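You operate a simulated robot arm through the tools that you are given. There is no shell and no other tool.

The job below is to be done with a simulated robot arm. You get a single attempt, and the scene is never put back.

TASK
Sweep the grit off the soak plate, under the test block too.
Fine: stand the block on the go mat meanwhile, then back on the plate; black brush, grit into the sweep tray, brush back. Set down upright: black brush. What is to be rubbed or washed off counts as gone when no trace of it is left.

The check looks at the end state, three seconds after you hand in, the way a careful person would. Anything else that was tipped, shoved, dropped, spilled or broken makes it a failure.

THE ROBOT
A 7-joint arm with a two-finger parallel gripper, fixed in place. Base frame: the origin is on the floor under the middle of its stand, x ahead of it, y to its left, z up; the work surface is at about z = 860. Lengths are in mm, angles in rad, forces in N, time in s.
With the tool pointing down near the work surface it reaches from about 100 to 640 mm from the base axis. Its first joint turns from -1.152 to 1.152 rad. Payload 1.57 kg.
The TCP is the grasp point between the finger pads, 30 mm short of the fingertips. In the tool frame z runs along the fingers and y along their closing line. Largest opening 80 mm; finger width 17, thickness 12; the body of the gripper, 40 by 82 mm, starts 80 mm behind the TCP.
Orientation is told as [roll, pitch, yaw] about the base's x, y, z axes, in that order, counted from this pose: with the fingers straight down and closing along the base's y, the tool's x points along the base's -x, its y along +y and its z along -z.

THE INTERFACE
- The arm moves only by the tool step_arm. Its argument "rows" is a list that holds one entry, the list of rows, each a list of 7 numbers: the turn, a rotation vector about the base's x, y, z in rad, then the shift along the base's x, y, z in mm, then the opening in per cent of the stroke, from 0 (shut) to 100 (fully open). In form: [[[ax, ay, az, dx, dy, dz, gripper], ...]]. A call has 1 to 20 rows; each row shifts and turns the commanded pose from where the row before left it. Each row takes 0.2 s and may step no farther than 50 mm and 0.15 rad from the row before; otherwise, or with a gripper value out of range, the whole call is refused. A pose out of reach is approached as far as the arm can. The call stops where the force on the tool passes 40 N (or 10 N more than at its start, if that is more) or the arm is blocked; 0.2 s more then pass. The fingers move at their own pace (about 72 mm/s each) and stop on an object; they squeeze with about 38 N. The grip force told is the motor's: it shows also when the fingers shut on nothing. Time passes only in rows, and 0.2 s behind the last, so rows that do not move let the fingers close. It gives the time, the measured TCP pose, the force on the tool (base axes), the opening and the grip force at its end, in the units of the frame above (readings bear some noise), with the torque about the TCP (base axes, N m) and any sound that the robot's microphone picked up.
- Cameras (640 x 400 px; columns grow to the right, rows downward): "scene" is fixed at [68.6, 449.4, 1418.3]; the picture's right is [-0.57, -0.82, 0.00], its down [-0.51, 0.36, -0.78] and it looks along [0.64, -0.45, -0.63] (base axes); focal length 313 px, centre (320, 200). "wrist" rides on the gripper at [72, -7, -122] in the tool frame; the picture's right is [0.09, 1.00, 0.00], its down [-0.84, 0.08, -0.54] and it looks along [-0.54, 0.05, 0.84] (tool axes); focal length 238 px, centre (320, 200).
- grab_frame(camera): a new picture of that camera. The clock stands still meanwhile.
- point_at(camera, pixels): there is no depth. For up to 12 entries [column, row, z] of the newest picture of that camera ("zoom" is the newest enlarged one), the place [x, y] in the base frame at which the ray of that pixel passes the height z, good to about 3 mm. The clock stands still meanwhile.
- zoom(camera, box): a new picture of the part [left, top, right, bottom] of that camera's present view, enlarged. The clock stands still meanwhile.
- job_done(): hands the job in; it is judged then, once.

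Leave the gripper open and the arm clear of the work at the hand-in unless told otherwise.

The tools are called as a command line: name --argument value ..., lists and objects as JSON in quotes. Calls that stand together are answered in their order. step_arm: Moves the arm, as the interface text tells. Its arguments: {"type":"object","properties":{"rows":{"type":"array","items":{"type":"array","items":{"type":"array","items":{"type":"number"}}}}},"required":["rows"]} The other tools are called the same way: grab_frame (camera) takes a picture; point_at (camera, pixels) gives the place at which the rays of pixels pass given heights; zoom (camera, box) takes an enlarged picture of a part of a camera's view; job_done () hands the job in.

At the start:

```text
time: 0.0
ee_pos: [376.5, 92.3, 1203.3]
ee_rot: [0.001, 0.001, -0.001]
wrist_force: [-0.3, 0.8, -0.1]
torque: [0.01, 0.0, 0.01]
width: 79.9
gripper_force: 0.1
```

scene: 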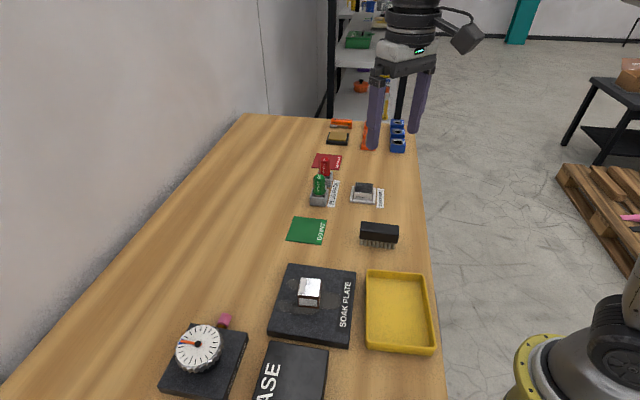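
wrist: 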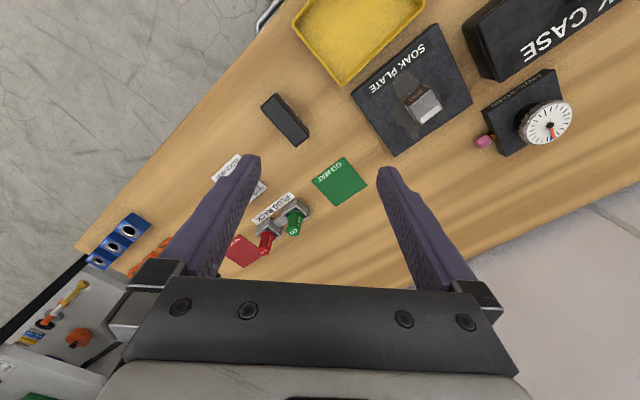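

I see the soak plate with a metal block near (310,290) in the scene view, a brush near (380,235), a green go mat near (306,230) and a yellow tray near (400,310). First I'll take enlarged pictures of these.

zoom --camera "scene" --box '[250, 190, 450, 370]'

zoom --camera "wrist" --box '[200, 0, 600, 250]'

zoom --camera "scene" --box '[280, 100, 440, 260]'

```text
2.22 times, centred on (350, 280) of scene
```

zoom: 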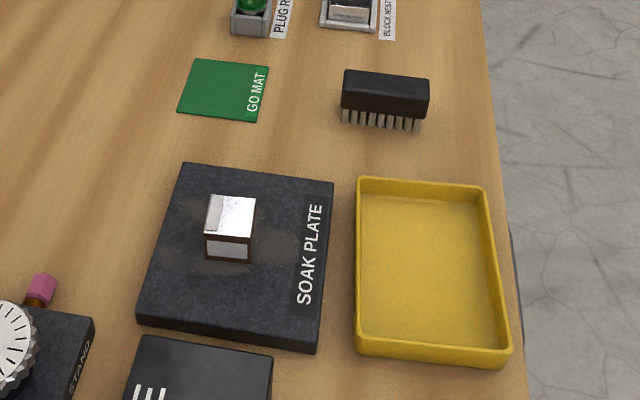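

```text
1.60 times, centred on (400, 125) of wrist
```

zoom: 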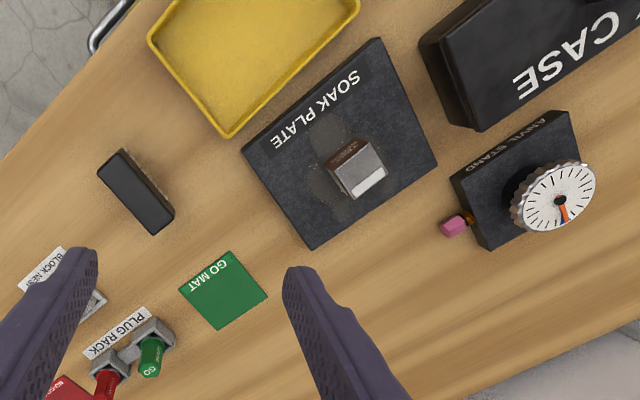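

```text
2.50 times, centred on (360, 180) of scene
```

zoom: 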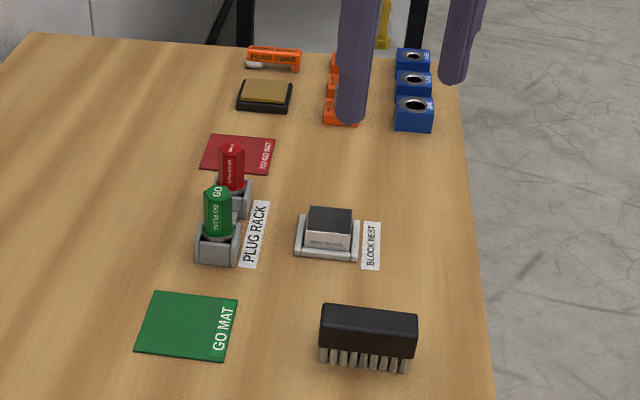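

I want a closer view of the plate, the block and the grit before measuring, so I'm zooming on (310,300) in the scene view.

zoom --camera "scene" --box '[260, 255, 370, 350]'

zoom --camera "wrist" --box '[340, 20, 490, 160]'

```text
4.21 times, centred on (315, 302) of scene
```

zoom: 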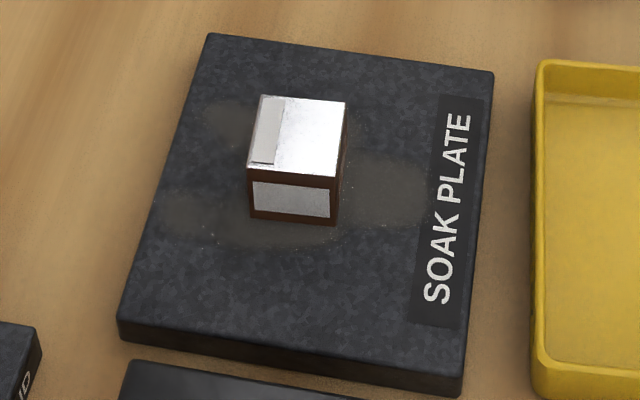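

```text
2.86 times, centred on (415, 90) of wrist
```

zoom: 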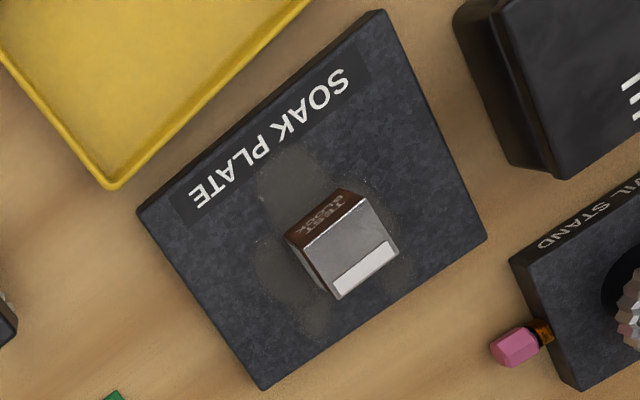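

I'll compare the plate corners and the block in both cameras to get their heights and places. In the wrist zoom the plate corners are (375,10), (137,212), (262,390) and (487,238). In the scene picture they are about (289,263), (356,272), (349,345) and (267,331).

point_at --camera "zoom" --pixels '[[378, 10, 875], [137, 212, 875], [262, 390, 875], [487, 238, 875], [368, 198, 900], [285, 236, 900], [338, 299, 900], [399, 251, 900], [345, 187, 900], [332, 291, 875]]'

point_at --camera "scene" --pixels '[[288.9, 262.8, 875], [356.3, 272.1, 875], [349, 345.3, 875], [267, 331.5, 875], [300.5, 277.5, 900], [321, 279.3, 900], [319, 297, 900], [297.8, 294.7, 900], [297.8, 306, 875], [318.5, 308.5, 875]]'

```text
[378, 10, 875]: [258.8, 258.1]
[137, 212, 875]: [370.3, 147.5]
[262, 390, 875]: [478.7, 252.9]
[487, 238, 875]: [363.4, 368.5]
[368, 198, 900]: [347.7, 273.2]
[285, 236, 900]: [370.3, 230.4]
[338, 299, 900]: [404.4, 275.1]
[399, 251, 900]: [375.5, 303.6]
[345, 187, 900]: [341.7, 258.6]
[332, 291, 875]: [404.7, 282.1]
```

```text
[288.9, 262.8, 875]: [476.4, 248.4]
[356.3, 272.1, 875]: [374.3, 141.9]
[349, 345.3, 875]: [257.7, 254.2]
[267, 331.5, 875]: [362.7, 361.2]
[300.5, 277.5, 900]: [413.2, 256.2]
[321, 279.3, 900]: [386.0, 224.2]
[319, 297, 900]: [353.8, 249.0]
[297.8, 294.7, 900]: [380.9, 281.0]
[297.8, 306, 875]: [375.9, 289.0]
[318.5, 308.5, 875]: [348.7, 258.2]
```

Both views agree: the plate's top is at about z=880 and it is centred near (366,254), turned about 45°. The block is about 40 mm, near (375,262). Now I'll move the arm lower over the plate and tray side, to see the gap between plate and tray and the grit.

step_arm --rows '[[[0, 0, 0, -23, 16, -24, 100], [0, 0, 0, -23, 16, -24, 100], [0, 0, 0, -23, 16, -24, 100], [0, 0, 0, -23, 16, -24, 100], [0, 0, 0, -23, 16, -24, 100]]]'

grab_frame --camera "wrist"

grab_frame --camera "scene"

```text
time: 1.2
ee_pos: [264.6, 168.6, 1083.3]
ee_rot: [-0.001, -0.001, 0.001]
wrist_force: [-0.1, 0.5, 0.0]
torque: [0.0, 0.0, 0.01]
width: 80.0
gripper_force: 0.0
```

```text
taken
```

wrist: 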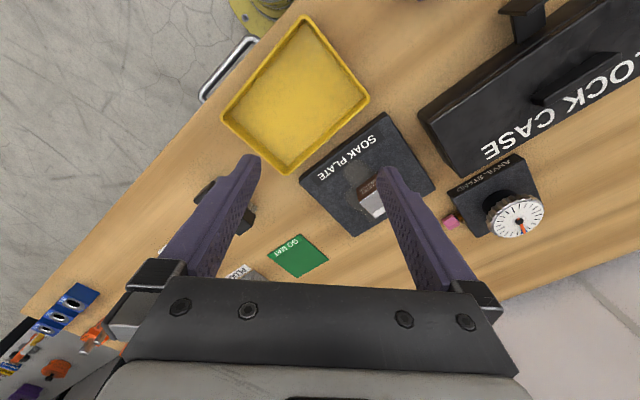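

```text
taken
```

scene: 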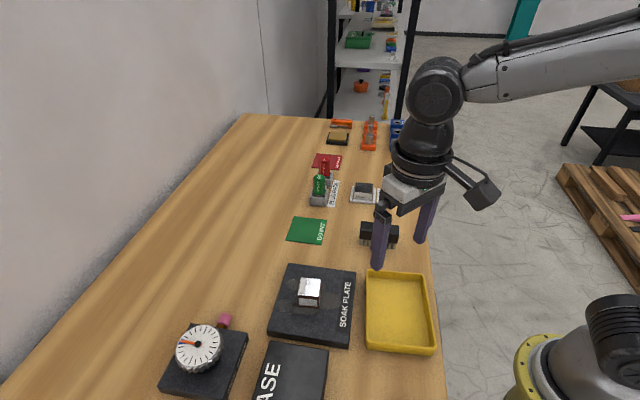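

The tray lies right beside the plate's lettered edge. I'll zoom on that gap and the plate at about (340,150) in the wrist view, and on the brush in the scene view.

zoom --camera "wrist" --box '[210, 80, 450, 240]'

zoom --camera "scene" --box '[330, 250, 450, 370]'

```text
2.50 times, centred on (330, 160) of wrist
```

zoom: 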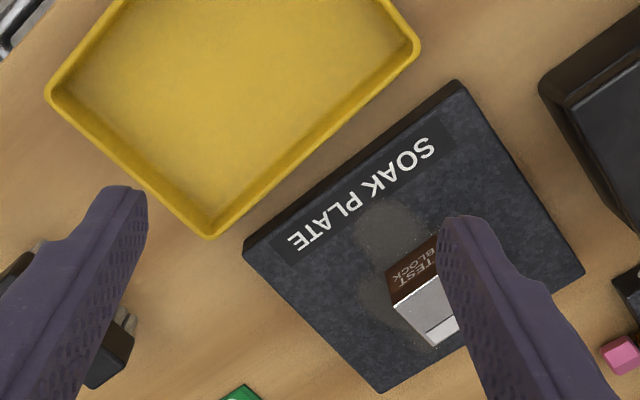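

```text
3.33 times, centred on (390, 310) of scene
```

zoom: 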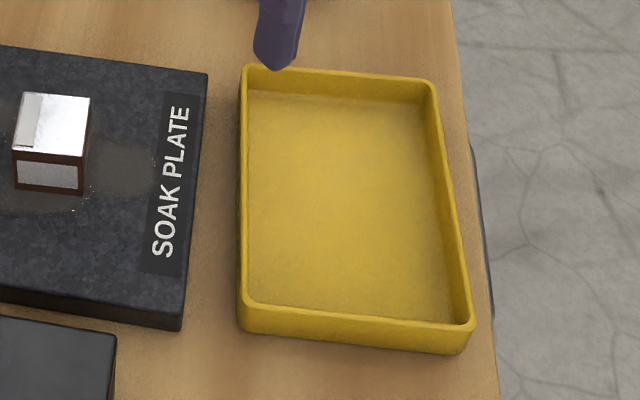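

There is a gap of wood between the plate's lettered edge and the tray's wall. I'll measure the plate edge and tray rim in both newest pictures: plate edge corners at wrist zoom (243,245) and (458,82), tray rim corners at (210,238), (420,45) and (48,95).

point_at --camera "wrist" --pixels '[[299.2, 177, 880], [385.2, 112.8, 880], [354, 236, 880], [434, 189, 880], [286, 174.5, 885], [370, 98.5, 885], [221.5, 118, 885], [286, 174.5, 860], [370, 98.5, 860]]'

point_at --camera "zoom" --pixels '[[242, 66, 885], [434, 80, 885], [474, 325, 885], [240, 312, 885], [208, 72, 880], [183, 318, 880], [242, 66, 880], [240, 312, 880], [240, 332, 860], [462, 353, 860]]'

```text
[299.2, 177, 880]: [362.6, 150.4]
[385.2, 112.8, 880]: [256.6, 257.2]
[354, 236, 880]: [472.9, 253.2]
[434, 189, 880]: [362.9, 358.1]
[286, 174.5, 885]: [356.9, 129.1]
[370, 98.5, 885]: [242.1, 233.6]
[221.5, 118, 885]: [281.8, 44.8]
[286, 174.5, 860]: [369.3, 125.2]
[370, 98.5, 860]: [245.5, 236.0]
```

```text
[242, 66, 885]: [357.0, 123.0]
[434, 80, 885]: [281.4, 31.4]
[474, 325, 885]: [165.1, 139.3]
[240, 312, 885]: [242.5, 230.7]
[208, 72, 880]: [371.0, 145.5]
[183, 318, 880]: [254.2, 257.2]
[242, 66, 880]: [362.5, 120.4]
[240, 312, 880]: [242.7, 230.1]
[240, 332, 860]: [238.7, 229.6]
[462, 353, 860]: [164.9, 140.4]
```

The gap is about 22 mm and the tray rim sits at about z=885, slightly above the plate. Next I'll place the brush, seen at about (362,221)–(399,248) in the scene view, and the go mat at about (306,230).

point_at --camera "scene" --pixels '[[360, 244, 860], [395.2, 248.8, 860], [362, 221.5, 900], [399, 225.5, 900], [362, 221.5, 890], [399, 225.5, 890], [296, 217, 862], [327, 219, 862], [322, 245, 862], [286, 240, 862]]'

zoom --camera "scene" --box '[280, 195, 410, 265]'

```text
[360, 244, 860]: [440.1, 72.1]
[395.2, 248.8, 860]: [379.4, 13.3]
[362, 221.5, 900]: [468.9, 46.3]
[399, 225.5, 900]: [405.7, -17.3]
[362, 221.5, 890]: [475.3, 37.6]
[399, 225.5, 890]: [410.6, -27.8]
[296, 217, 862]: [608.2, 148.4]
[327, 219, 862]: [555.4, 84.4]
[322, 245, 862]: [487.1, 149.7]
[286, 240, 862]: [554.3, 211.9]
```

```text
4.92 times, centred on (345, 230) of scene
```

zoom: 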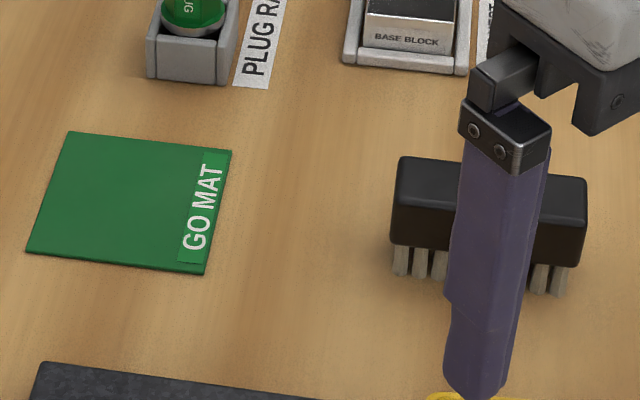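

The brush lies with its long side along the (1,1) diagonal, near (425,25), standing on its bristles. I'll move the arm sideways to y≈20 to look at it between the fingers.

step_arm --rows '[[[0, 0, 0, 2, -37, 0, 100], [0, 0, 0, 2, -37, 0, 100], [0, 0, 0, 2, -37, 0, 100], [0, 0, 0, 2, -37, 0, 100], [0, 0, 0, 0, 0, 0, 100]]]'

zoom --camera "wrist" --box '[220, 100, 420, 240]'

zoom --camera "scene" --box '[340, 205, 420, 265]'

```text
time: 2.4
ee_pos: [271.3, 24.4, 1082.4]
ee_rot: [0.0, -0.001, 0.002]
wrist_force: [0.4, 0.6, 0.4]
torque: [0.0, 0.01, -0.03]
width: 80.0
gripper_force: 0.0
```

```text
2.86 times, centred on (320, 170) of wrist
```

zoom: 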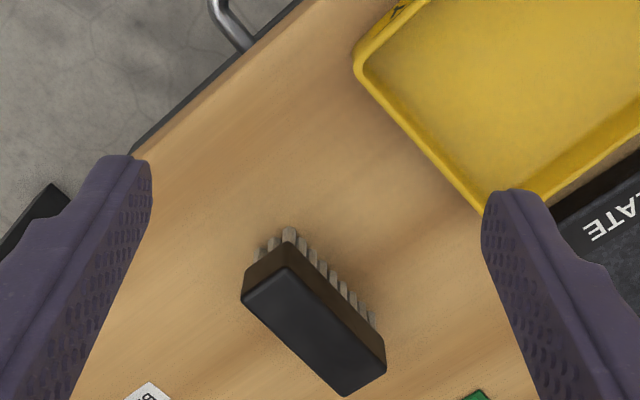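

```text
6.67 times, centred on (380, 235) of scene
```

zoom: 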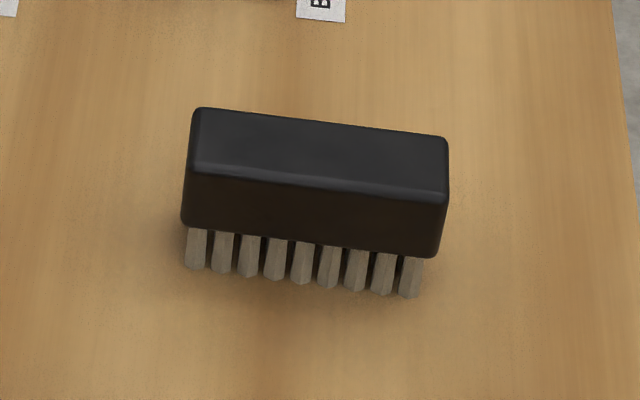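

The brush bar is clear in both views. I'll measure its top corners in both cameras (wrist about (293,205), (309,194.5), (343,226), (329,238.6)) and its bristle tips in the scene view, to get its height, width and centre.

point_at --camera "wrist" --pixels '[[293, 205, 900], [309.2, 194.5, 900], [343.1, 226, 900], [328.8, 238.6, 900], [293, 205, 910], [309.2, 194.5, 910], [343.1, 226, 910], [328.8, 238.6, 910]]'

point_at --camera "zoom" --pixels '[[196, 108, 900], [446, 136, 900], [447, 198, 900], [191, 167, 900], [196, 108, 910], [446, 136, 910], [447, 198, 910], [191, 167, 910], [195, 268, 860], [409, 297, 860], [182, 225, 880], [437, 257, 880]]'

```text
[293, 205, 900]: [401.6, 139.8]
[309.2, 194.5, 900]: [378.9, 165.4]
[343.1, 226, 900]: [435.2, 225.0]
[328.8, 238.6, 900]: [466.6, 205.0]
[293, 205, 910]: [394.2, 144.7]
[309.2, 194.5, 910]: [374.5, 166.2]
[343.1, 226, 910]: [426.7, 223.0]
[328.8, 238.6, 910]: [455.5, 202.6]
```

```text
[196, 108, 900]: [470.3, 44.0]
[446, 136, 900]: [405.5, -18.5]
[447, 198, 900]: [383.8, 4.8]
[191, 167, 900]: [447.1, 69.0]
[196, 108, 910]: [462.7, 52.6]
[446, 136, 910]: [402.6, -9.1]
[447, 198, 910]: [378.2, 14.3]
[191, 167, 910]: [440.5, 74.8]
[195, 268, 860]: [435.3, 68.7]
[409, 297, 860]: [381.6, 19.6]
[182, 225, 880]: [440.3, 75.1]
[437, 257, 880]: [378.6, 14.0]
```

The wrist measurement used an older frame, so I'll take a fresh wrist picture and measure again.

grab_frame --camera "wrist"

point_at --camera "wrist" --pixels '[[293, 205, 910], [309.2, 194.5, 910], [343.1, 226, 910], [328.8, 238.6, 910], [293, 205, 920], [309.2, 194.5, 920], [343.1, 226, 920], [328.8, 238.6, 920], [309, 181, 860], [338, 211, 860]]'

```text
taken
```

wrist: 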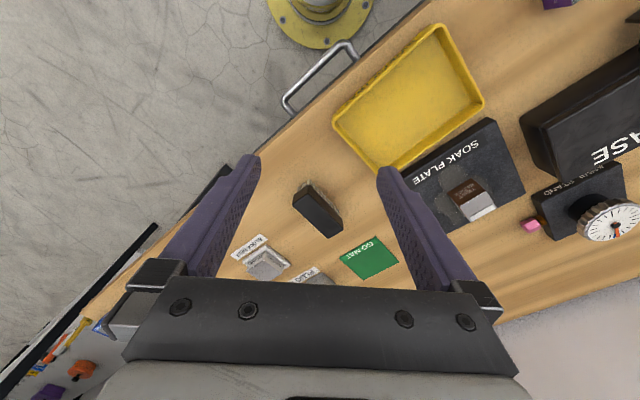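

```text
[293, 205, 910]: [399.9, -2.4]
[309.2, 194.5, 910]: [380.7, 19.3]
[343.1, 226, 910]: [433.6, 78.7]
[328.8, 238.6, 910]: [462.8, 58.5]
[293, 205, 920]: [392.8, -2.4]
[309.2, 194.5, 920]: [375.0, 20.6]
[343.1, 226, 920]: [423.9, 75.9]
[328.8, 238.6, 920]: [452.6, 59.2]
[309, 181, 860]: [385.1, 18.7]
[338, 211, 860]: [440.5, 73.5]
```

The brush is about 85 x 30 x 55 mm: bar from about z=885 to 915, bristles below, centre about (416.5,38), turned 45°. Next I measure the block and the go mat from this pose, block near (470,198) and mat near (370,257) in the wrist view.

zoom --camera "wrist" --box '[400, 130, 540, 240]'

zoom --camera "scene" --box '[275, 262, 355, 325]'

```text
3.64 times, centred on (470, 185) of wrist
```

zoom: 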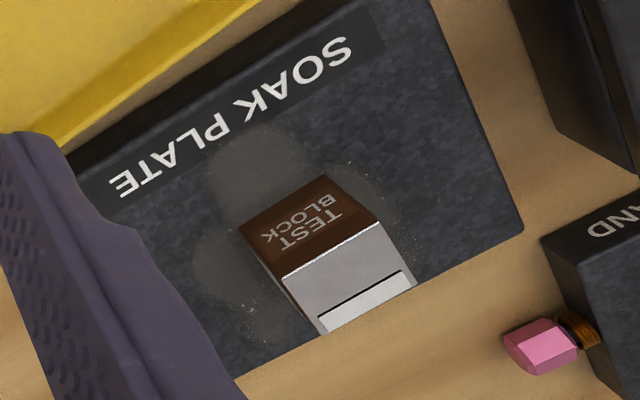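

```text
6.35 times, centred on (315, 294) of scene
```

zoom: 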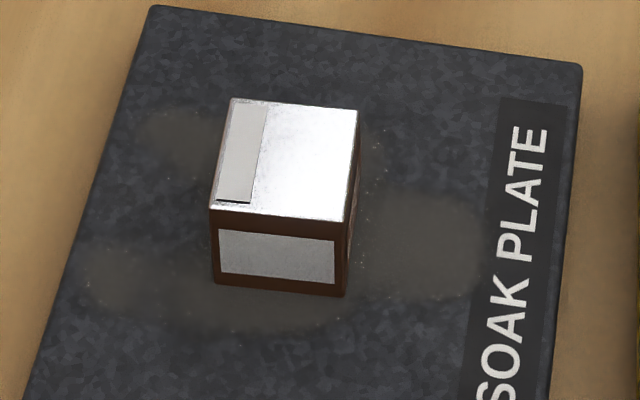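

I'll compute the block's top corners at z=920 and z=910 and its bottom edge at z=880 in both views.

point_at --camera "wrist" --pixels '[[459.5, 206.2, 920], [486.5, 191, 920], [496.4, 207.8, 920], [471.4, 222.1, 920], [447.4, 192.7, 880], [471.4, 178.1, 880]]'

point_at --camera "zoom" --pixels '[[232, 98, 920], [358, 109, 920], [343, 222, 920], [209, 209, 920], [213, 283, 880], [343, 297, 880], [150, 8, 880], [582, 68, 880]]'

point_at --camera "scene" --pixels '[[296, 217, 862], [327, 219, 862], [322, 245, 862], [286, 240, 862]]'

```text
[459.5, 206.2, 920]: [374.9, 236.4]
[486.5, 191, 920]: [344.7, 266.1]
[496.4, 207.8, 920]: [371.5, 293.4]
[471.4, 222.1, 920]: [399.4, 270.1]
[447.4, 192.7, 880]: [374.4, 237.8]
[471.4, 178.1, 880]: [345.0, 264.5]
```

```text
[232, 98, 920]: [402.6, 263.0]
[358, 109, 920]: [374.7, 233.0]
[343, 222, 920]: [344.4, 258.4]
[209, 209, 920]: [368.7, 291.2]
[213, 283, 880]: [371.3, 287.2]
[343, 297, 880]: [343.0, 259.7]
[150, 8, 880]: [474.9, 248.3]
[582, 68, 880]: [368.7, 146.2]
```

```text
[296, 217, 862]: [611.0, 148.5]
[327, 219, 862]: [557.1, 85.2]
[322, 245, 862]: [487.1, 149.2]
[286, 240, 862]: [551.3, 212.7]
```

The block is a 40 mm cube (z 880–920) centred at about (372.6,264), with its edges at about 48°. The go mat's centre is about (551.6,149). I'll move above the block at a safe height and turn the tool by -0.73 rad so the fingers close on two of its faces.

step_arm --rows '[[[0, 0, -0.122, 17, 40, 0, 100], [0, 0, -0.122, 17, 40, 0, 100], [0, 0, -0.122, 17, 40, 0, 100], [0, 0, -0.122, 17, 40, 0, 100], [0, 0, -0.122, 17, 40, 0, 100], [0, 0, -0.122, 16, 40, 0, 100], [0, 0, 0, 0, 0, -40, 100], [0, 0, 0, 0, 0, -40, 100], [0, 0, 0, 0, 0, 0, 100]]]'

grab_frame --camera "wrist"

grab_frame --camera "scene"

```text
time: 4.4
ee_pos: [371.5, 265.5, 1003.7]
ee_rot: [0.0, 0.0, -0.731]
wrist_force: [0.5, 0.7, -0.3]
torque: [0.0, 0.01, 0.03]
width: 79.9
gripper_force: 0.1
```

```text
taken
```

wrist: 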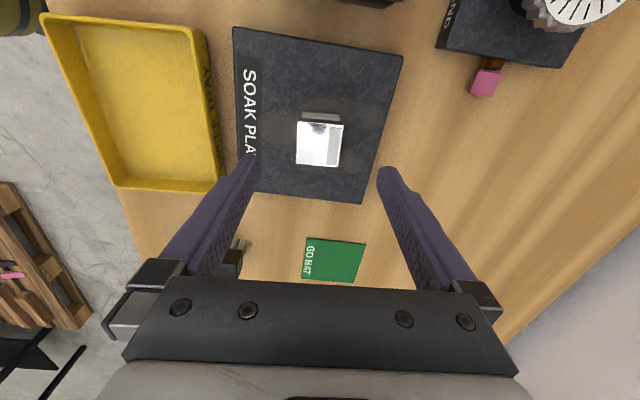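

```text
taken
```

scene: 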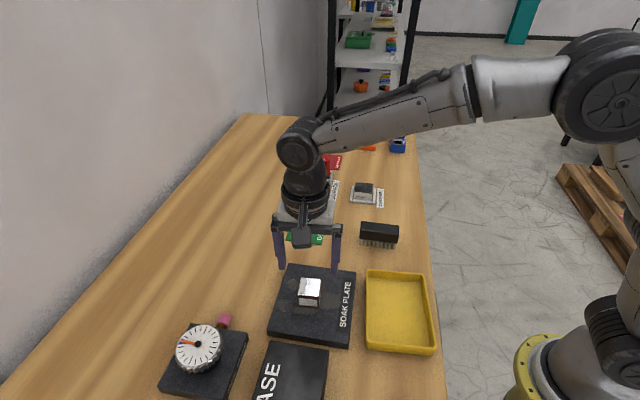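

The view is now square to the block. I'll zoom on the block at (320,140) and the plate to refine its place and angle, and to see the grit.

zoom --camera "wrist" --box '[220, 20, 420, 210]'

zoom --camera "wrist" --box '[280, 95, 370, 180]'

```text
2.11 times, centred on (320, 115) of wrist
```

zoom: 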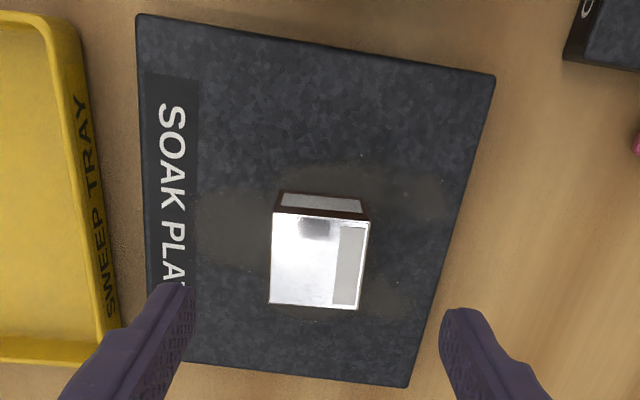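

```text
4.71 times, centred on (325, 138) of wrist
```

zoom: 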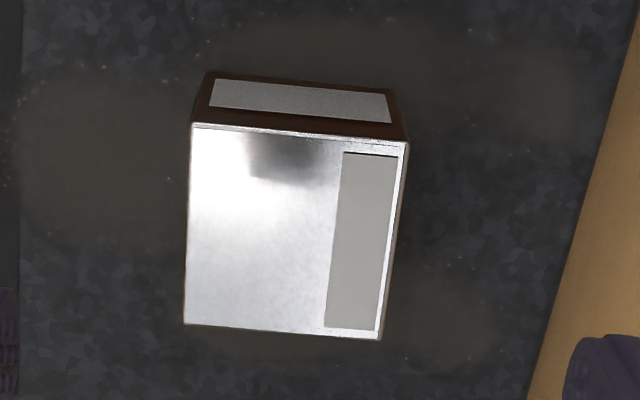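

I'll compute the block's top corners from this zoom: (192,123), (409,141), (381,339), (184,324) at z=920, and plate corners from the full picture.

point_at --camera "zoom" --pixels '[[192, 123, 920], [409, 141, 920], [381, 339, 920], [184, 324, 920], [204, 72, 880], [397, 90, 880]]'

point_at --camera "wrist" --pixels '[[234, 28, 880], [402.8, 55.5, 880], [362, 203, 880], [305, 239, 862], [366, 243, 862], [354, 283, 862], [302, 279, 862]]'

```text
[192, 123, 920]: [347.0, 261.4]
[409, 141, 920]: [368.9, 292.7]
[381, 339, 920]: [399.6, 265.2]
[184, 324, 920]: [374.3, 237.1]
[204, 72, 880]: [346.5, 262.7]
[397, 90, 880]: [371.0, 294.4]
```

```text
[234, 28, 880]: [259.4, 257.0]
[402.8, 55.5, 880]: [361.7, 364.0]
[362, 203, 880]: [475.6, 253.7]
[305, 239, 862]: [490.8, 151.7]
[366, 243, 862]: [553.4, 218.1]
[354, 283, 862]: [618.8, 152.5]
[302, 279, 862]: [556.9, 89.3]
```

The block centre is confirmed at (372.5,264.1), edges at about 48.5°. Both finger tracks beside it are free. I'm going down to TCP z≈914 (fingertips about 4 mm over the plate), still open.

step_arm --rows '[[[0, 0, 0, 0.8, -1, -25, 100], [0, 0, 0, 0, 0, -25, 100], [0, 0, 0, 0, 0, -20, 100], [0, 0, 0, 0, 0, -12, 100], [0, 0, 0, 0, 0, -7, 100], [0, 0, 0, 0, 0, 0, 100]]]'

grab_frame --camera "wrist"

zoom --camera "scene" --box '[250, 240, 380, 350]'

```text
time: 5.8
ee_pos: [372.1, 264.8, 913.1]
ee_rot: [0.0, 0.0, -0.731]
wrist_force: [0.1, 0.0, 0.0]
torque: [-0.03, -0.03, 0.0]
width: 79.9
gripper_force: 0.1
```

```text
taken
```

wrist: 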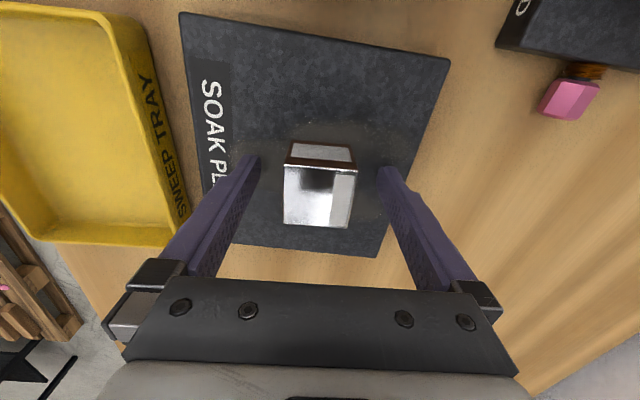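

```text
3.64 times, centred on (315, 295) of scene
```

zoom: 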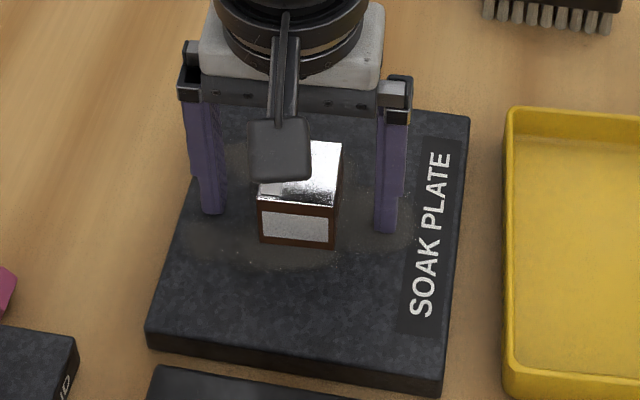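

The block sits centred between the fingers with no contact. I'm closing the gripper on it.

step_arm --rows '[[[0, 0, 0, 0, 0, 0, 45], [0, 0, 0, 0, 0, 0, 0], [0, 0, 0, 0, 0, 0, 0], [0, 0, 0, 0, 0, 0, 0]]]'

```text
time: 6.8
ee_pos: [371.4, 264.8, 913.1]
ee_rot: [0.002, 0.0, -0.731]
wrist_force: [-0.8, -1.0, -0.9]
torque: [-0.06, 0.11, -0.01]
width: 39.9
gripper_force: 38.0
```

Gripped at 39.9 mm width with 38 N, so it is the cube. I'll lift it gently straight up and look at the plate and the block's underside.

step_arm --rows '[[[0, 0, 0, 0, 0, 5, 0], [0, 0, 0, 0, 0, 10, 0], [0, 0, 0, 0, 0, 25, 0], [0, 0, 0, 0, 0, 30, 0], [0, 0, 0, 0, 0, 30, 0], [0, 0, 0, 0, 0, 0, 0]]]'

zoom --camera "scene" --box '[250, 230, 380, 350]'

grab_frame --camera "wrist"

```text
time: 8.2
ee_pos: [371.5, 263.8, 1017.5]
ee_rot: [0.001, 0.0, -0.73]
wrist_force: [-0.3, -0.1, -4.3]
torque: [0.02, 0.04, -0.01]
width: 39.6
gripper_force: 37.7
```

```text
3.33 times, centred on (315, 290) of scene
```

zoom: 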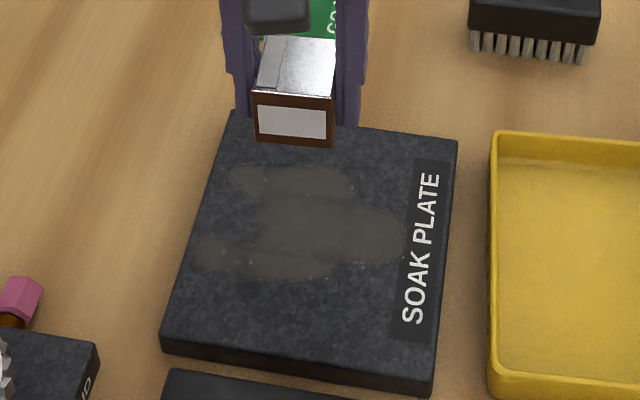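

```text
taken
```

wrist: 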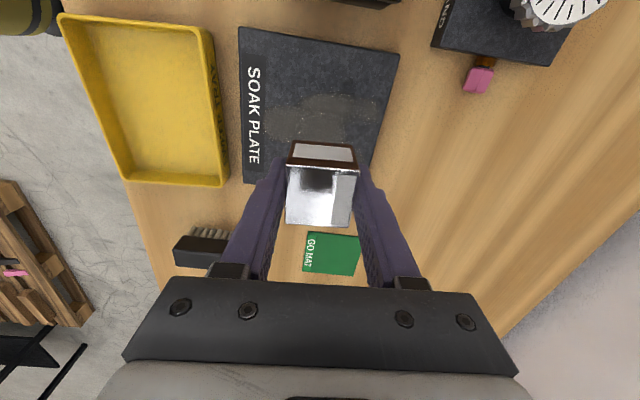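

The grit patch is fully visible now, from about (195,165) to (405,285) in the zoom. I'll measure its outline on the plate (z=880).

point_at --camera "zoom" --pixels '[[228, 178, 880], [300, 166, 880], [352, 180, 880], [405, 215, 880], [403, 255, 880], [330, 280, 880], [260, 282, 880], [198, 262, 880], [235, 205, 880], [448, 140, 880], [428, 378, 880], [235, 112, 880]]'

zoom --camera "scene" --box '[280, 270, 360, 325]'

```text
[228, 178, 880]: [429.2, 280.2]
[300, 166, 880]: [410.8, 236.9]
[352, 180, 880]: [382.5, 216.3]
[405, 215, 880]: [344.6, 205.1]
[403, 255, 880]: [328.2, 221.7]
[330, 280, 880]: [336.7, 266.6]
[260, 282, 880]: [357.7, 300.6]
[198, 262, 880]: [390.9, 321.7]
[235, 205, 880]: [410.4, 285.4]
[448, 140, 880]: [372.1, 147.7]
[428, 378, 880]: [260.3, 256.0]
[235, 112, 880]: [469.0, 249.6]
```

```text
7.27 times, centred on (320, 298) of scene
```

zoom: 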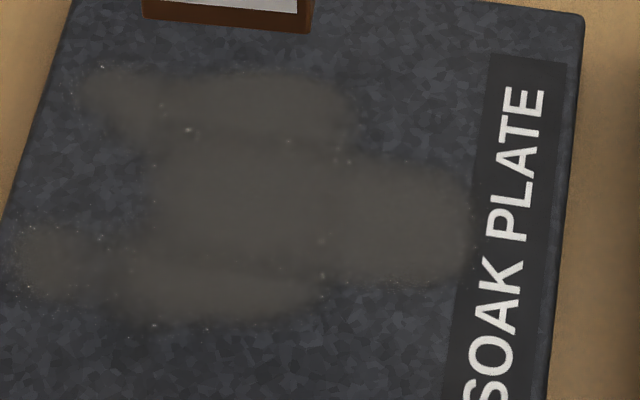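

The grit spans most of the middle of the plate, clear of the rims. Now I'm carrying the block at z≈1017 over to the go mat centre (about (553,151)), and I'll look before lowering.

step_arm --rows '[[[0, 0, 0, 15, -9, 0, 0], [0, 0, 0, 30, -19, 0, 0], [0, 0, 0, 30, -19, 0, 0], [0, 0, 0, 30, -19, 0, 0], [0, 0, 0, 30, -19, 0, 0], [0, 0, 0, 30, -19, 0, 0], [0, 0, 0, 16, -9, 0, 0], [0, 0, 0, 0, 0, 0, 0]]]'

grab_frame --camera "wrist"

grab_frame --camera "scene"

```text
time: 10.0
ee_pos: [553.1, 152.0, 1014.5]
ee_rot: [0.001, -0.001, -0.731]
wrist_force: [0.4, 0.5, -5.0]
torque: [0.01, 0.04, -0.02]
width: 39.7
gripper_force: 37.1
```

```text
taken
```

wrist: 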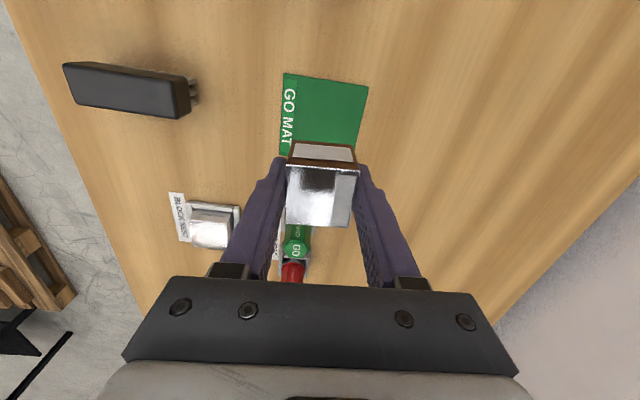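

```text
taken
```

scene: 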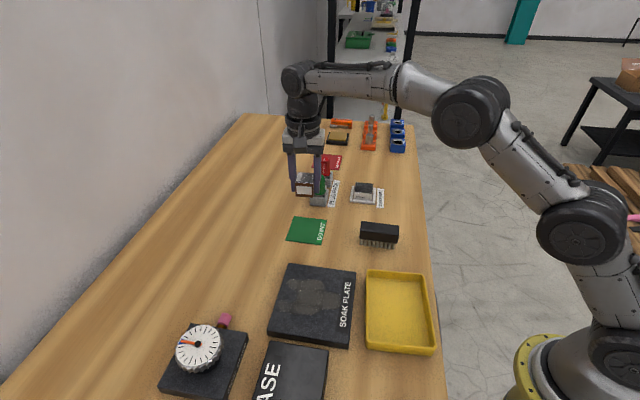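

The mat shows at (284,73)–(369,160) behind the block, and the GO plug at (293,245). I'll measure the mat's corners and the plug/rack for clearance.

point_at --camera "wrist" --pixels '[[284, 73, 862], [369, 87, 862], [356, 148, 862], [280, 155, 862], [293, 248, 930], [293, 248, 900], [290, 270, 930], [288, 210, 880], [306, 210, 880]]'

zoom --camera "scene" --box '[270, 160, 370, 255]'

zoom --camera "wrist" --box '[230, 60, 410, 290]'

```text
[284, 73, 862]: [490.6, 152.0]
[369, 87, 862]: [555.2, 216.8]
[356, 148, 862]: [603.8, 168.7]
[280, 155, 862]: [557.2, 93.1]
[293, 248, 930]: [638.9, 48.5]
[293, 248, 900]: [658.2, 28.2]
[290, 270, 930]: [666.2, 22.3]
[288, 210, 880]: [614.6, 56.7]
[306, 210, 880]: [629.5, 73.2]
```

```text
4.21 times, centred on (320, 208) of scene
```

zoom: 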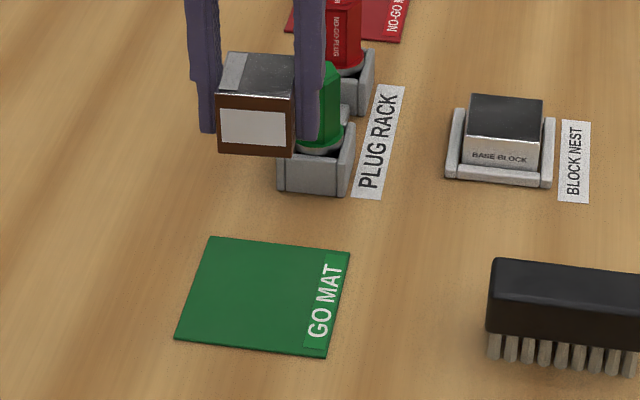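

```text
1.74 times, centred on (320, 175) of wrist
```

zoom: 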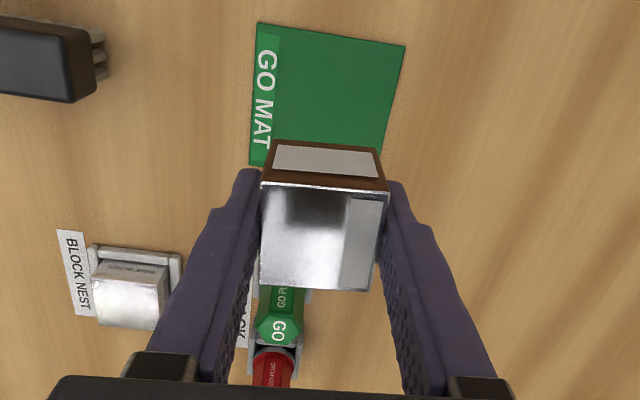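

The mat centre comes out at about (555,153) and the rack is well clear (x>610, y<75). I'm lowering the block to about 12 mm above the mat.

step_arm --rows '[[[0, 0, 0, 1, 1, -30, 0], [0, 0, 0, 1, 0, -30, 0], [0, 0, 0, 0, 0, -25, 0], [0, 0, 0, 0, 0, -15, 0], [0, 0, 0, 0, 0, -7, 0], [0, 0, 0, 0, 0, 0, 0]]]'

zoom --camera "scene" --box '[270, 180, 370, 255]'

```text
time: 11.4
ee_pos: [556.0, 150.5, 906.4]
ee_rot: [0.0, 0.002, -0.73]
wrist_force: [0.3, -0.1, -5.7]
torque: [-0.02, -0.04, 0.02]
width: 39.7
gripper_force: 37.8
```

```text
5.33 times, centred on (320, 218) of scene
```

zoom: 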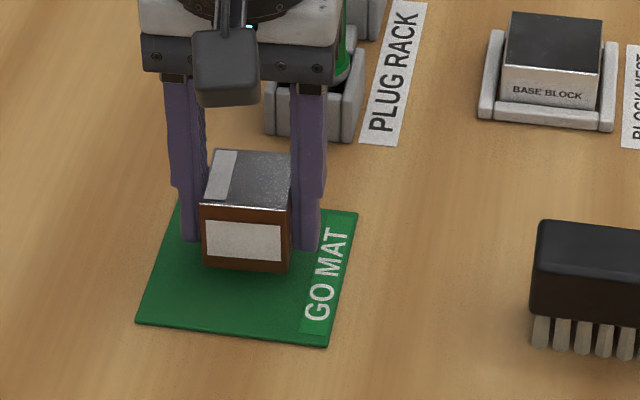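

The block hovers over the mat with all sides inside it. I'm lowering in small steps until the force shows contact.

step_arm --rows '[[[0, 0, 0, 0, 0, -4, 0], [0, 0, 0, 0, 0, -3, 0], [0, 0, 0, 0, 0, -2, 0], [0, 0, 0, 0, 0, -1, 0], [0, 0, 0, 0, 0, 0, 0]]]'

```text
time: 12.6
ee_pos: [554.5, 151.8, 897.3]
ee_rot: [0.001, 0.0, -0.73]
wrist_force: [0.3, -0.3, -5.2]
torque: [-0.01, -0.01, -0.02]
width: 40.0
gripper_force: 38.1
```

The weight still hangs on the tool (-5.2 N), so there is no contact yet. I continue with 1 mm steps.

step_arm --rows '[[[0, 0, 0, 0, 0, -1, 0], [0, 0, 0, 0, 0, -1, 0], [0, 0, 0, 0, 0, 0, 0]]]'

```text
time: 13.4
ee_pos: [554.3, 150.0, 895.5]
ee_rot: [0.0, 0.0, -0.732]
wrist_force: [-0.4, -0.1, -5.1]
torque: [0.0, 0.02, -0.01]
width: 40.0
gripper_force: 38.3
```

Still hanging freely at -5.1 N. Two more 1 mm steps.

step_arm --rows '[[[0, 0, 0, 0, 0, -1, 0], [0, 0, 0, 0, 0, 0, 0]]]'

step_arm --rows '[[[0, 0, 0, 0, 0, -0.7, 0], [0, 0, 0, 0, 0, 0, 0]]]'

```text
time: 14.0
ee_pos: [554.0, 151.2, 895.2]
ee_rot: [0.0, 0.0, -0.731]
wrist_force: [-0.9, 0.5, -4.6]
torque: [-0.01, -0.01, 0.02]
width: 39.9
gripper_force: 37.6
```

```text
time: 14.6
ee_pos: [555.3, 153.3, 895.6]
ee_rot: [0.002, -0.002, -0.731]
wrist_force: [-3.5, -1.5, 5.0]
torque: [-0.1, 0.39, 0.04]
width: 40.2
gripper_force: 38.2
```

The force turned to +5 N, so the block stands on the mat. I'm opening the fingers and then rising.

step_arm --rows '[[[0, 0, 0, 0, 0, 0, 60], [0, 0, 0, 0, 0, 0, 100], [0, 0, 0, 0, 0, 0, 100]]]'

step_arm --rows '[[[0, 0, 0, 0, 0, 10, 100], [0, 0, 0, 0, 0, 30, 100], [0, 0, 0, 0, 0, 40, 100], [0, 0, 0, 0, 0, 40, 100], [0, 0, 0, 0, 0, 0, 100]]]'

grab_frame --camera "scene"

grab_frame --camera "wrist"

```text
time: 15.4
ee_pos: [554.5, 151.5, 893.0]
ee_rot: [0.0, 0.0, -0.731]
wrist_force: [-1.0, -0.1, 0.0]
torque: [0.01, 0.0, 0.04]
width: 79.8
gripper_force: 0.2
```

```text
time: 16.6
ee_pos: [553.9, 148.3, 1014.2]
ee_rot: [0.0, 0.001, -0.732]
wrist_force: [-0.4, -0.5, 0.7]
torque: [0.01, 0.01, -0.01]
width: 80.1
gripper_force: 0.0
```

```text
taken
```

scene: 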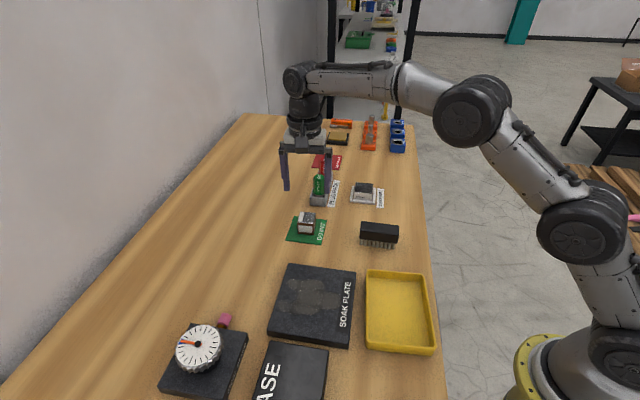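

```text
taken
```

wrist: 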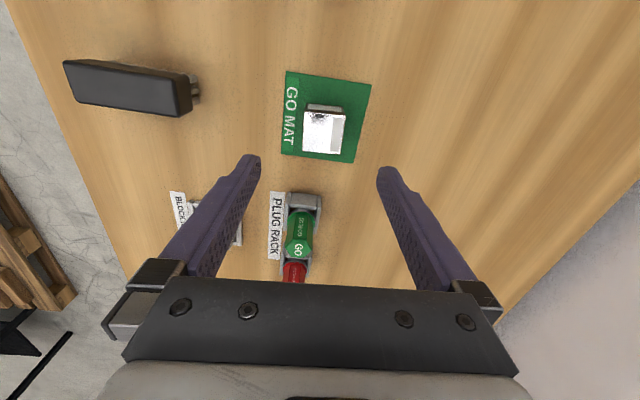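

The block stands upright in the mat's middle. Now the brush: I'll zoom on it in both views to fix its centre and angle.

zoom --camera "wrist" --box '[50, 40, 220, 140]'

zoom --camera "scene" --box '[345, 210, 415, 260]'

```text
3.76 times, centred on (135, 90) of wrist
```

zoom: 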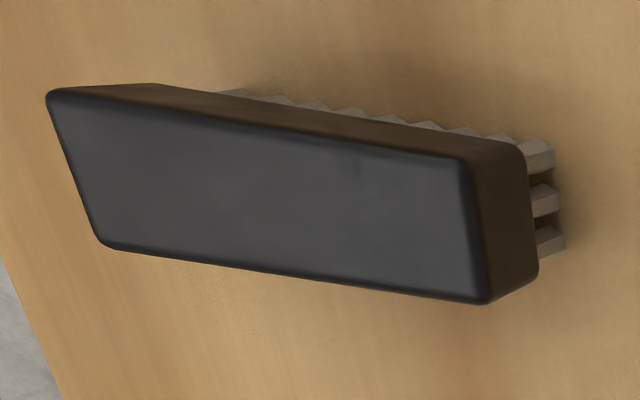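

```text
8.00 times, centred on (380, 235) of scene
```

zoom: 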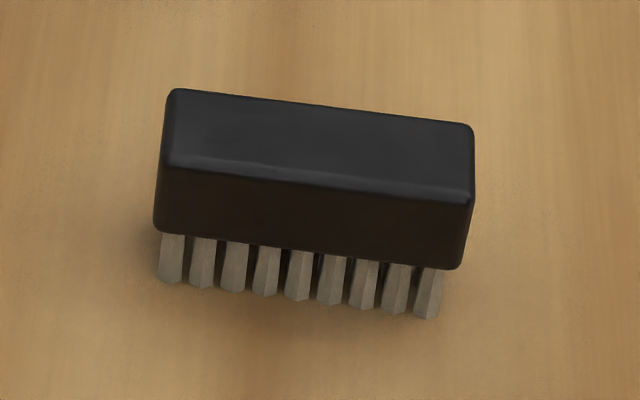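

I'll compute the bar's top corners at z=915 in both pictures.

point_at --camera "wrist" --pixels '[[62.5, 61.3, 915], [174.8, 79.4, 915], [179.4, 117.4, 915], [77.4, 102.5, 915], [62.5, 61.3, 905], [174.8, 79.4, 905], [179.4, 117.4, 905], [77.4, 102.5, 905]]'

point_at --camera "zoom" --pixels '[[172, 89, 915], [473, 126, 915], [472, 200, 915], [165, 165, 915], [172, 89, 905], [473, 126, 905], [472, 200, 905], [165, 165, 905], [155, 230, 885], [458, 268, 885], [158, 280, 860], [440, 318, 860]]'

```text
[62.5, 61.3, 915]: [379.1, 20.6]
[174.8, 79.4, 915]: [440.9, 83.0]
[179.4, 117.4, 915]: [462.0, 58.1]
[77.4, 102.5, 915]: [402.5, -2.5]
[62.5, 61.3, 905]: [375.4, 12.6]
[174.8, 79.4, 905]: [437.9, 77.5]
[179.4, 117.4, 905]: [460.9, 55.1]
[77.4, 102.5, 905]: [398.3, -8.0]
```

```text
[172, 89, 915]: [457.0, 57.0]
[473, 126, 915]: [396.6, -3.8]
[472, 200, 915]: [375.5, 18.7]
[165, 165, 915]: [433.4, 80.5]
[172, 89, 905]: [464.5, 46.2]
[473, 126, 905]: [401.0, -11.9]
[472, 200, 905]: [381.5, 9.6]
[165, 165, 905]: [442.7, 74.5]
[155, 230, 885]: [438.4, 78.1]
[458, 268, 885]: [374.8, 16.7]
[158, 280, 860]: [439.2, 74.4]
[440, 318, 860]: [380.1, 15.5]
```

The brush centre is at about (418,37), long axis at 45.5°, top at about z=912, 88 x 32 mm. I'm moving above it at z≈1014 while turning to yaw +0.80, so the fingers will close across its width.

step_arm --rows '[[[0, 0, 0.139, -12.4, -10.2, 0, 100], [0, 0, 0.139, -12.4, -10.2, 0, 100], [0, 0, 0.139, -12.4, -10.2, 0, 100], [0, 0, 0.139, -12.4, -10.2, 0, 100], [0, 0, 0.139, -12.4, -10.2, 0, 100], [0, 0, 0.139, -12.4, -10.2, 0, 100], [0, 0, 0.139, -12.4, -10.2, 0, 100], [0, 0, 0.139, -12.4, -10.2, 0, 100], [0, 0, 0.139, -12.4, -10.2, 0, 100], [0, 0, 0.139, -12.4, -10.2, 0, 100], [0, 0, 0.139, -12, -10.5, 0, 100], [0, 0, 0, 0, 0, 0, 100]]]'

grab_frame --camera "wrist"

grab_frame --camera "scene"

```text
time: 19.2
ee_pos: [419.9, 41.6, 1012.8]
ee_rot: [0.0, 0.0, 0.797]
wrist_force: [0.3, -0.6, -0.7]
torque: [-0.02, 0.01, 0.0]
width: 79.9
gripper_force: 0.0
```

```text
taken
```

wrist: 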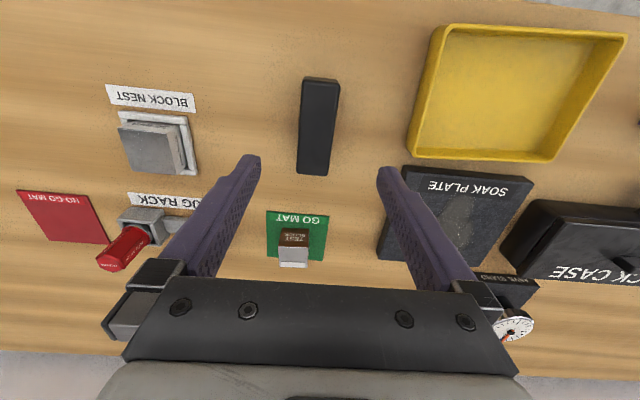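

```text
taken
```

scene: 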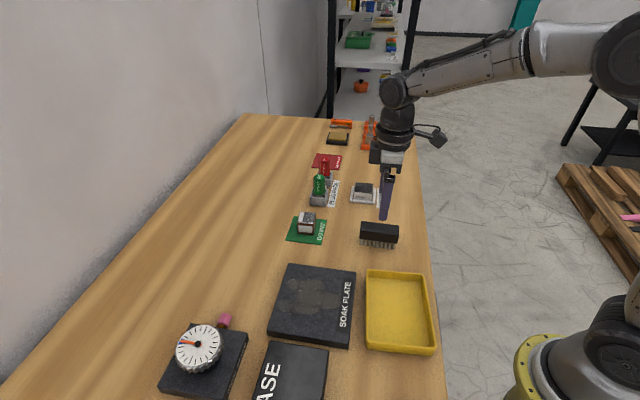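

The brush shows at (300–340, 77–175) in the wrist view, nearly square to the tool. I'll zoom in for an exact check.

zoom --camera "wrist" --box '[260, 65, 380, 190]'

```text
3.20 times, centred on (320, 128) of wrist
```

zoom: 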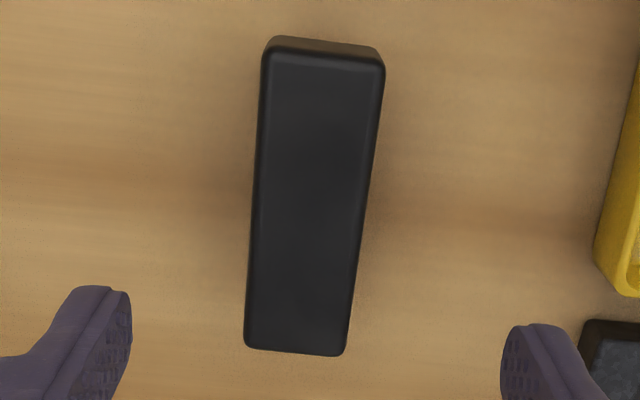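

point_at --camera "zoom" --pixels '[[264, 52, 912], [385, 64, 912], [345, 356, 912], [244, 346, 912], [264, 52, 917], [385, 64, 917], [345, 356, 917], [244, 346, 917]]'

```text
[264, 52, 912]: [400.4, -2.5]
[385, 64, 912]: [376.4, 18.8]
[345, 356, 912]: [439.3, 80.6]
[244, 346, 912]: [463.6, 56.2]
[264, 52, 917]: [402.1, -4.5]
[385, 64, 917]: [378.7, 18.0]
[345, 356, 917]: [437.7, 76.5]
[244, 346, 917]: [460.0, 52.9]
```

The brush centre is confirmed at (419.7,38.3), angle 45°. I'm correcting by about -3 mm in y and lowering with open fingers to TCP z≈930 first.

step_arm --rows '[[[0, 0, 0, 0, -1.5, -30, 100], [0, 0, 0, 0, -1, -30, 100], [0, 0, 0, 0, 0, -20, 100], [0, 0, 0, 0, 0, 0, 100], [0, 0, 0, 0, 0, 0, 100]]]'

grab_frame --camera "wrist"

zoom --camera "scene" --box '[335, 190, 425, 270]'

```text
time: 20.4
ee_pos: [420.7, 35.4, 933.5]
ee_rot: [0.001, -0.001, 0.796]
wrist_force: [-0.1, 0.3, -1.2]
torque: [-0.02, 0.0, 0.04]
width: 80.1
gripper_force: 0.0
```

```text
taken
```

wrist: 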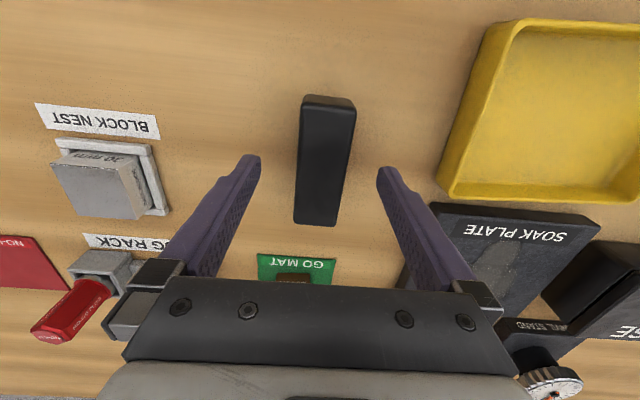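

```text
5.00 times, centred on (380, 230) of scene
```

zoom: 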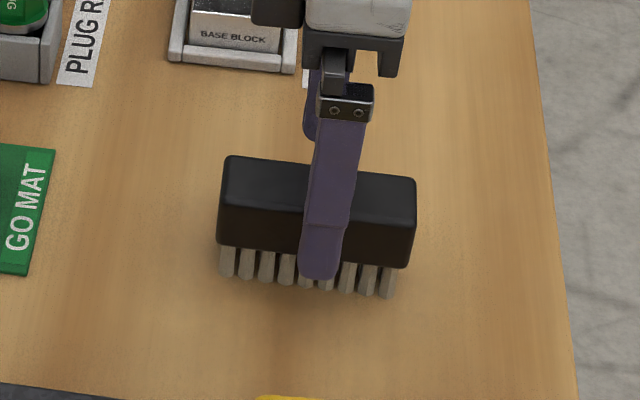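

The brush sits midway between the fingers and nothing is touched. I'm lowering to TCP z≈904 (fingertips about 14 mm above the table) and closing.

step_arm --rows '[[[0, 0, 0, 0, 0.5, -15, 100], [0, 0, 0, 0, 0, -10, 100], [0, 0, 0, 0, 0, -4, 100], [0, 0, 0, 0, 0, 0, 100]]]'

step_arm --rows '[[[0, 0, 0, 0, 0, 0, 45], [0, 0, 0, 0, 0, 0, 20], [0, 0, 0, 0, 0, 0, 0], [0, 0, 0, 0, 0, 0, 0], [0, 0, 0, 0, 0, 0, 0]]]'

zoom --camera "scene" --box '[335, 190, 425, 270]'

```text
time: 21.4
ee_pos: [419.5, 37.7, 904.5]
ee_rot: [0.0, 0.0, 0.797]
wrist_force: [-0.5, -0.4, -0.5]
torque: [-0.01, 0.0, 0.04]
width: 79.9
gripper_force: 0.1
```

```text
time: 22.6
ee_pos: [418.4, 37.1, 905.3]
ee_rot: [0.001, 0.0, 0.794]
wrist_force: [0.4, 0.4, -0.4]
torque: [0.04, 0.0, -0.04]
width: 33.2
gripper_force: 38.4
```

```text
5.00 times, centred on (380, 230) of scene
```

zoom: 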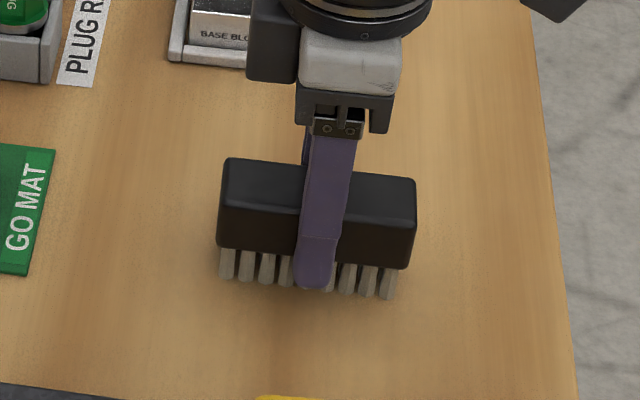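

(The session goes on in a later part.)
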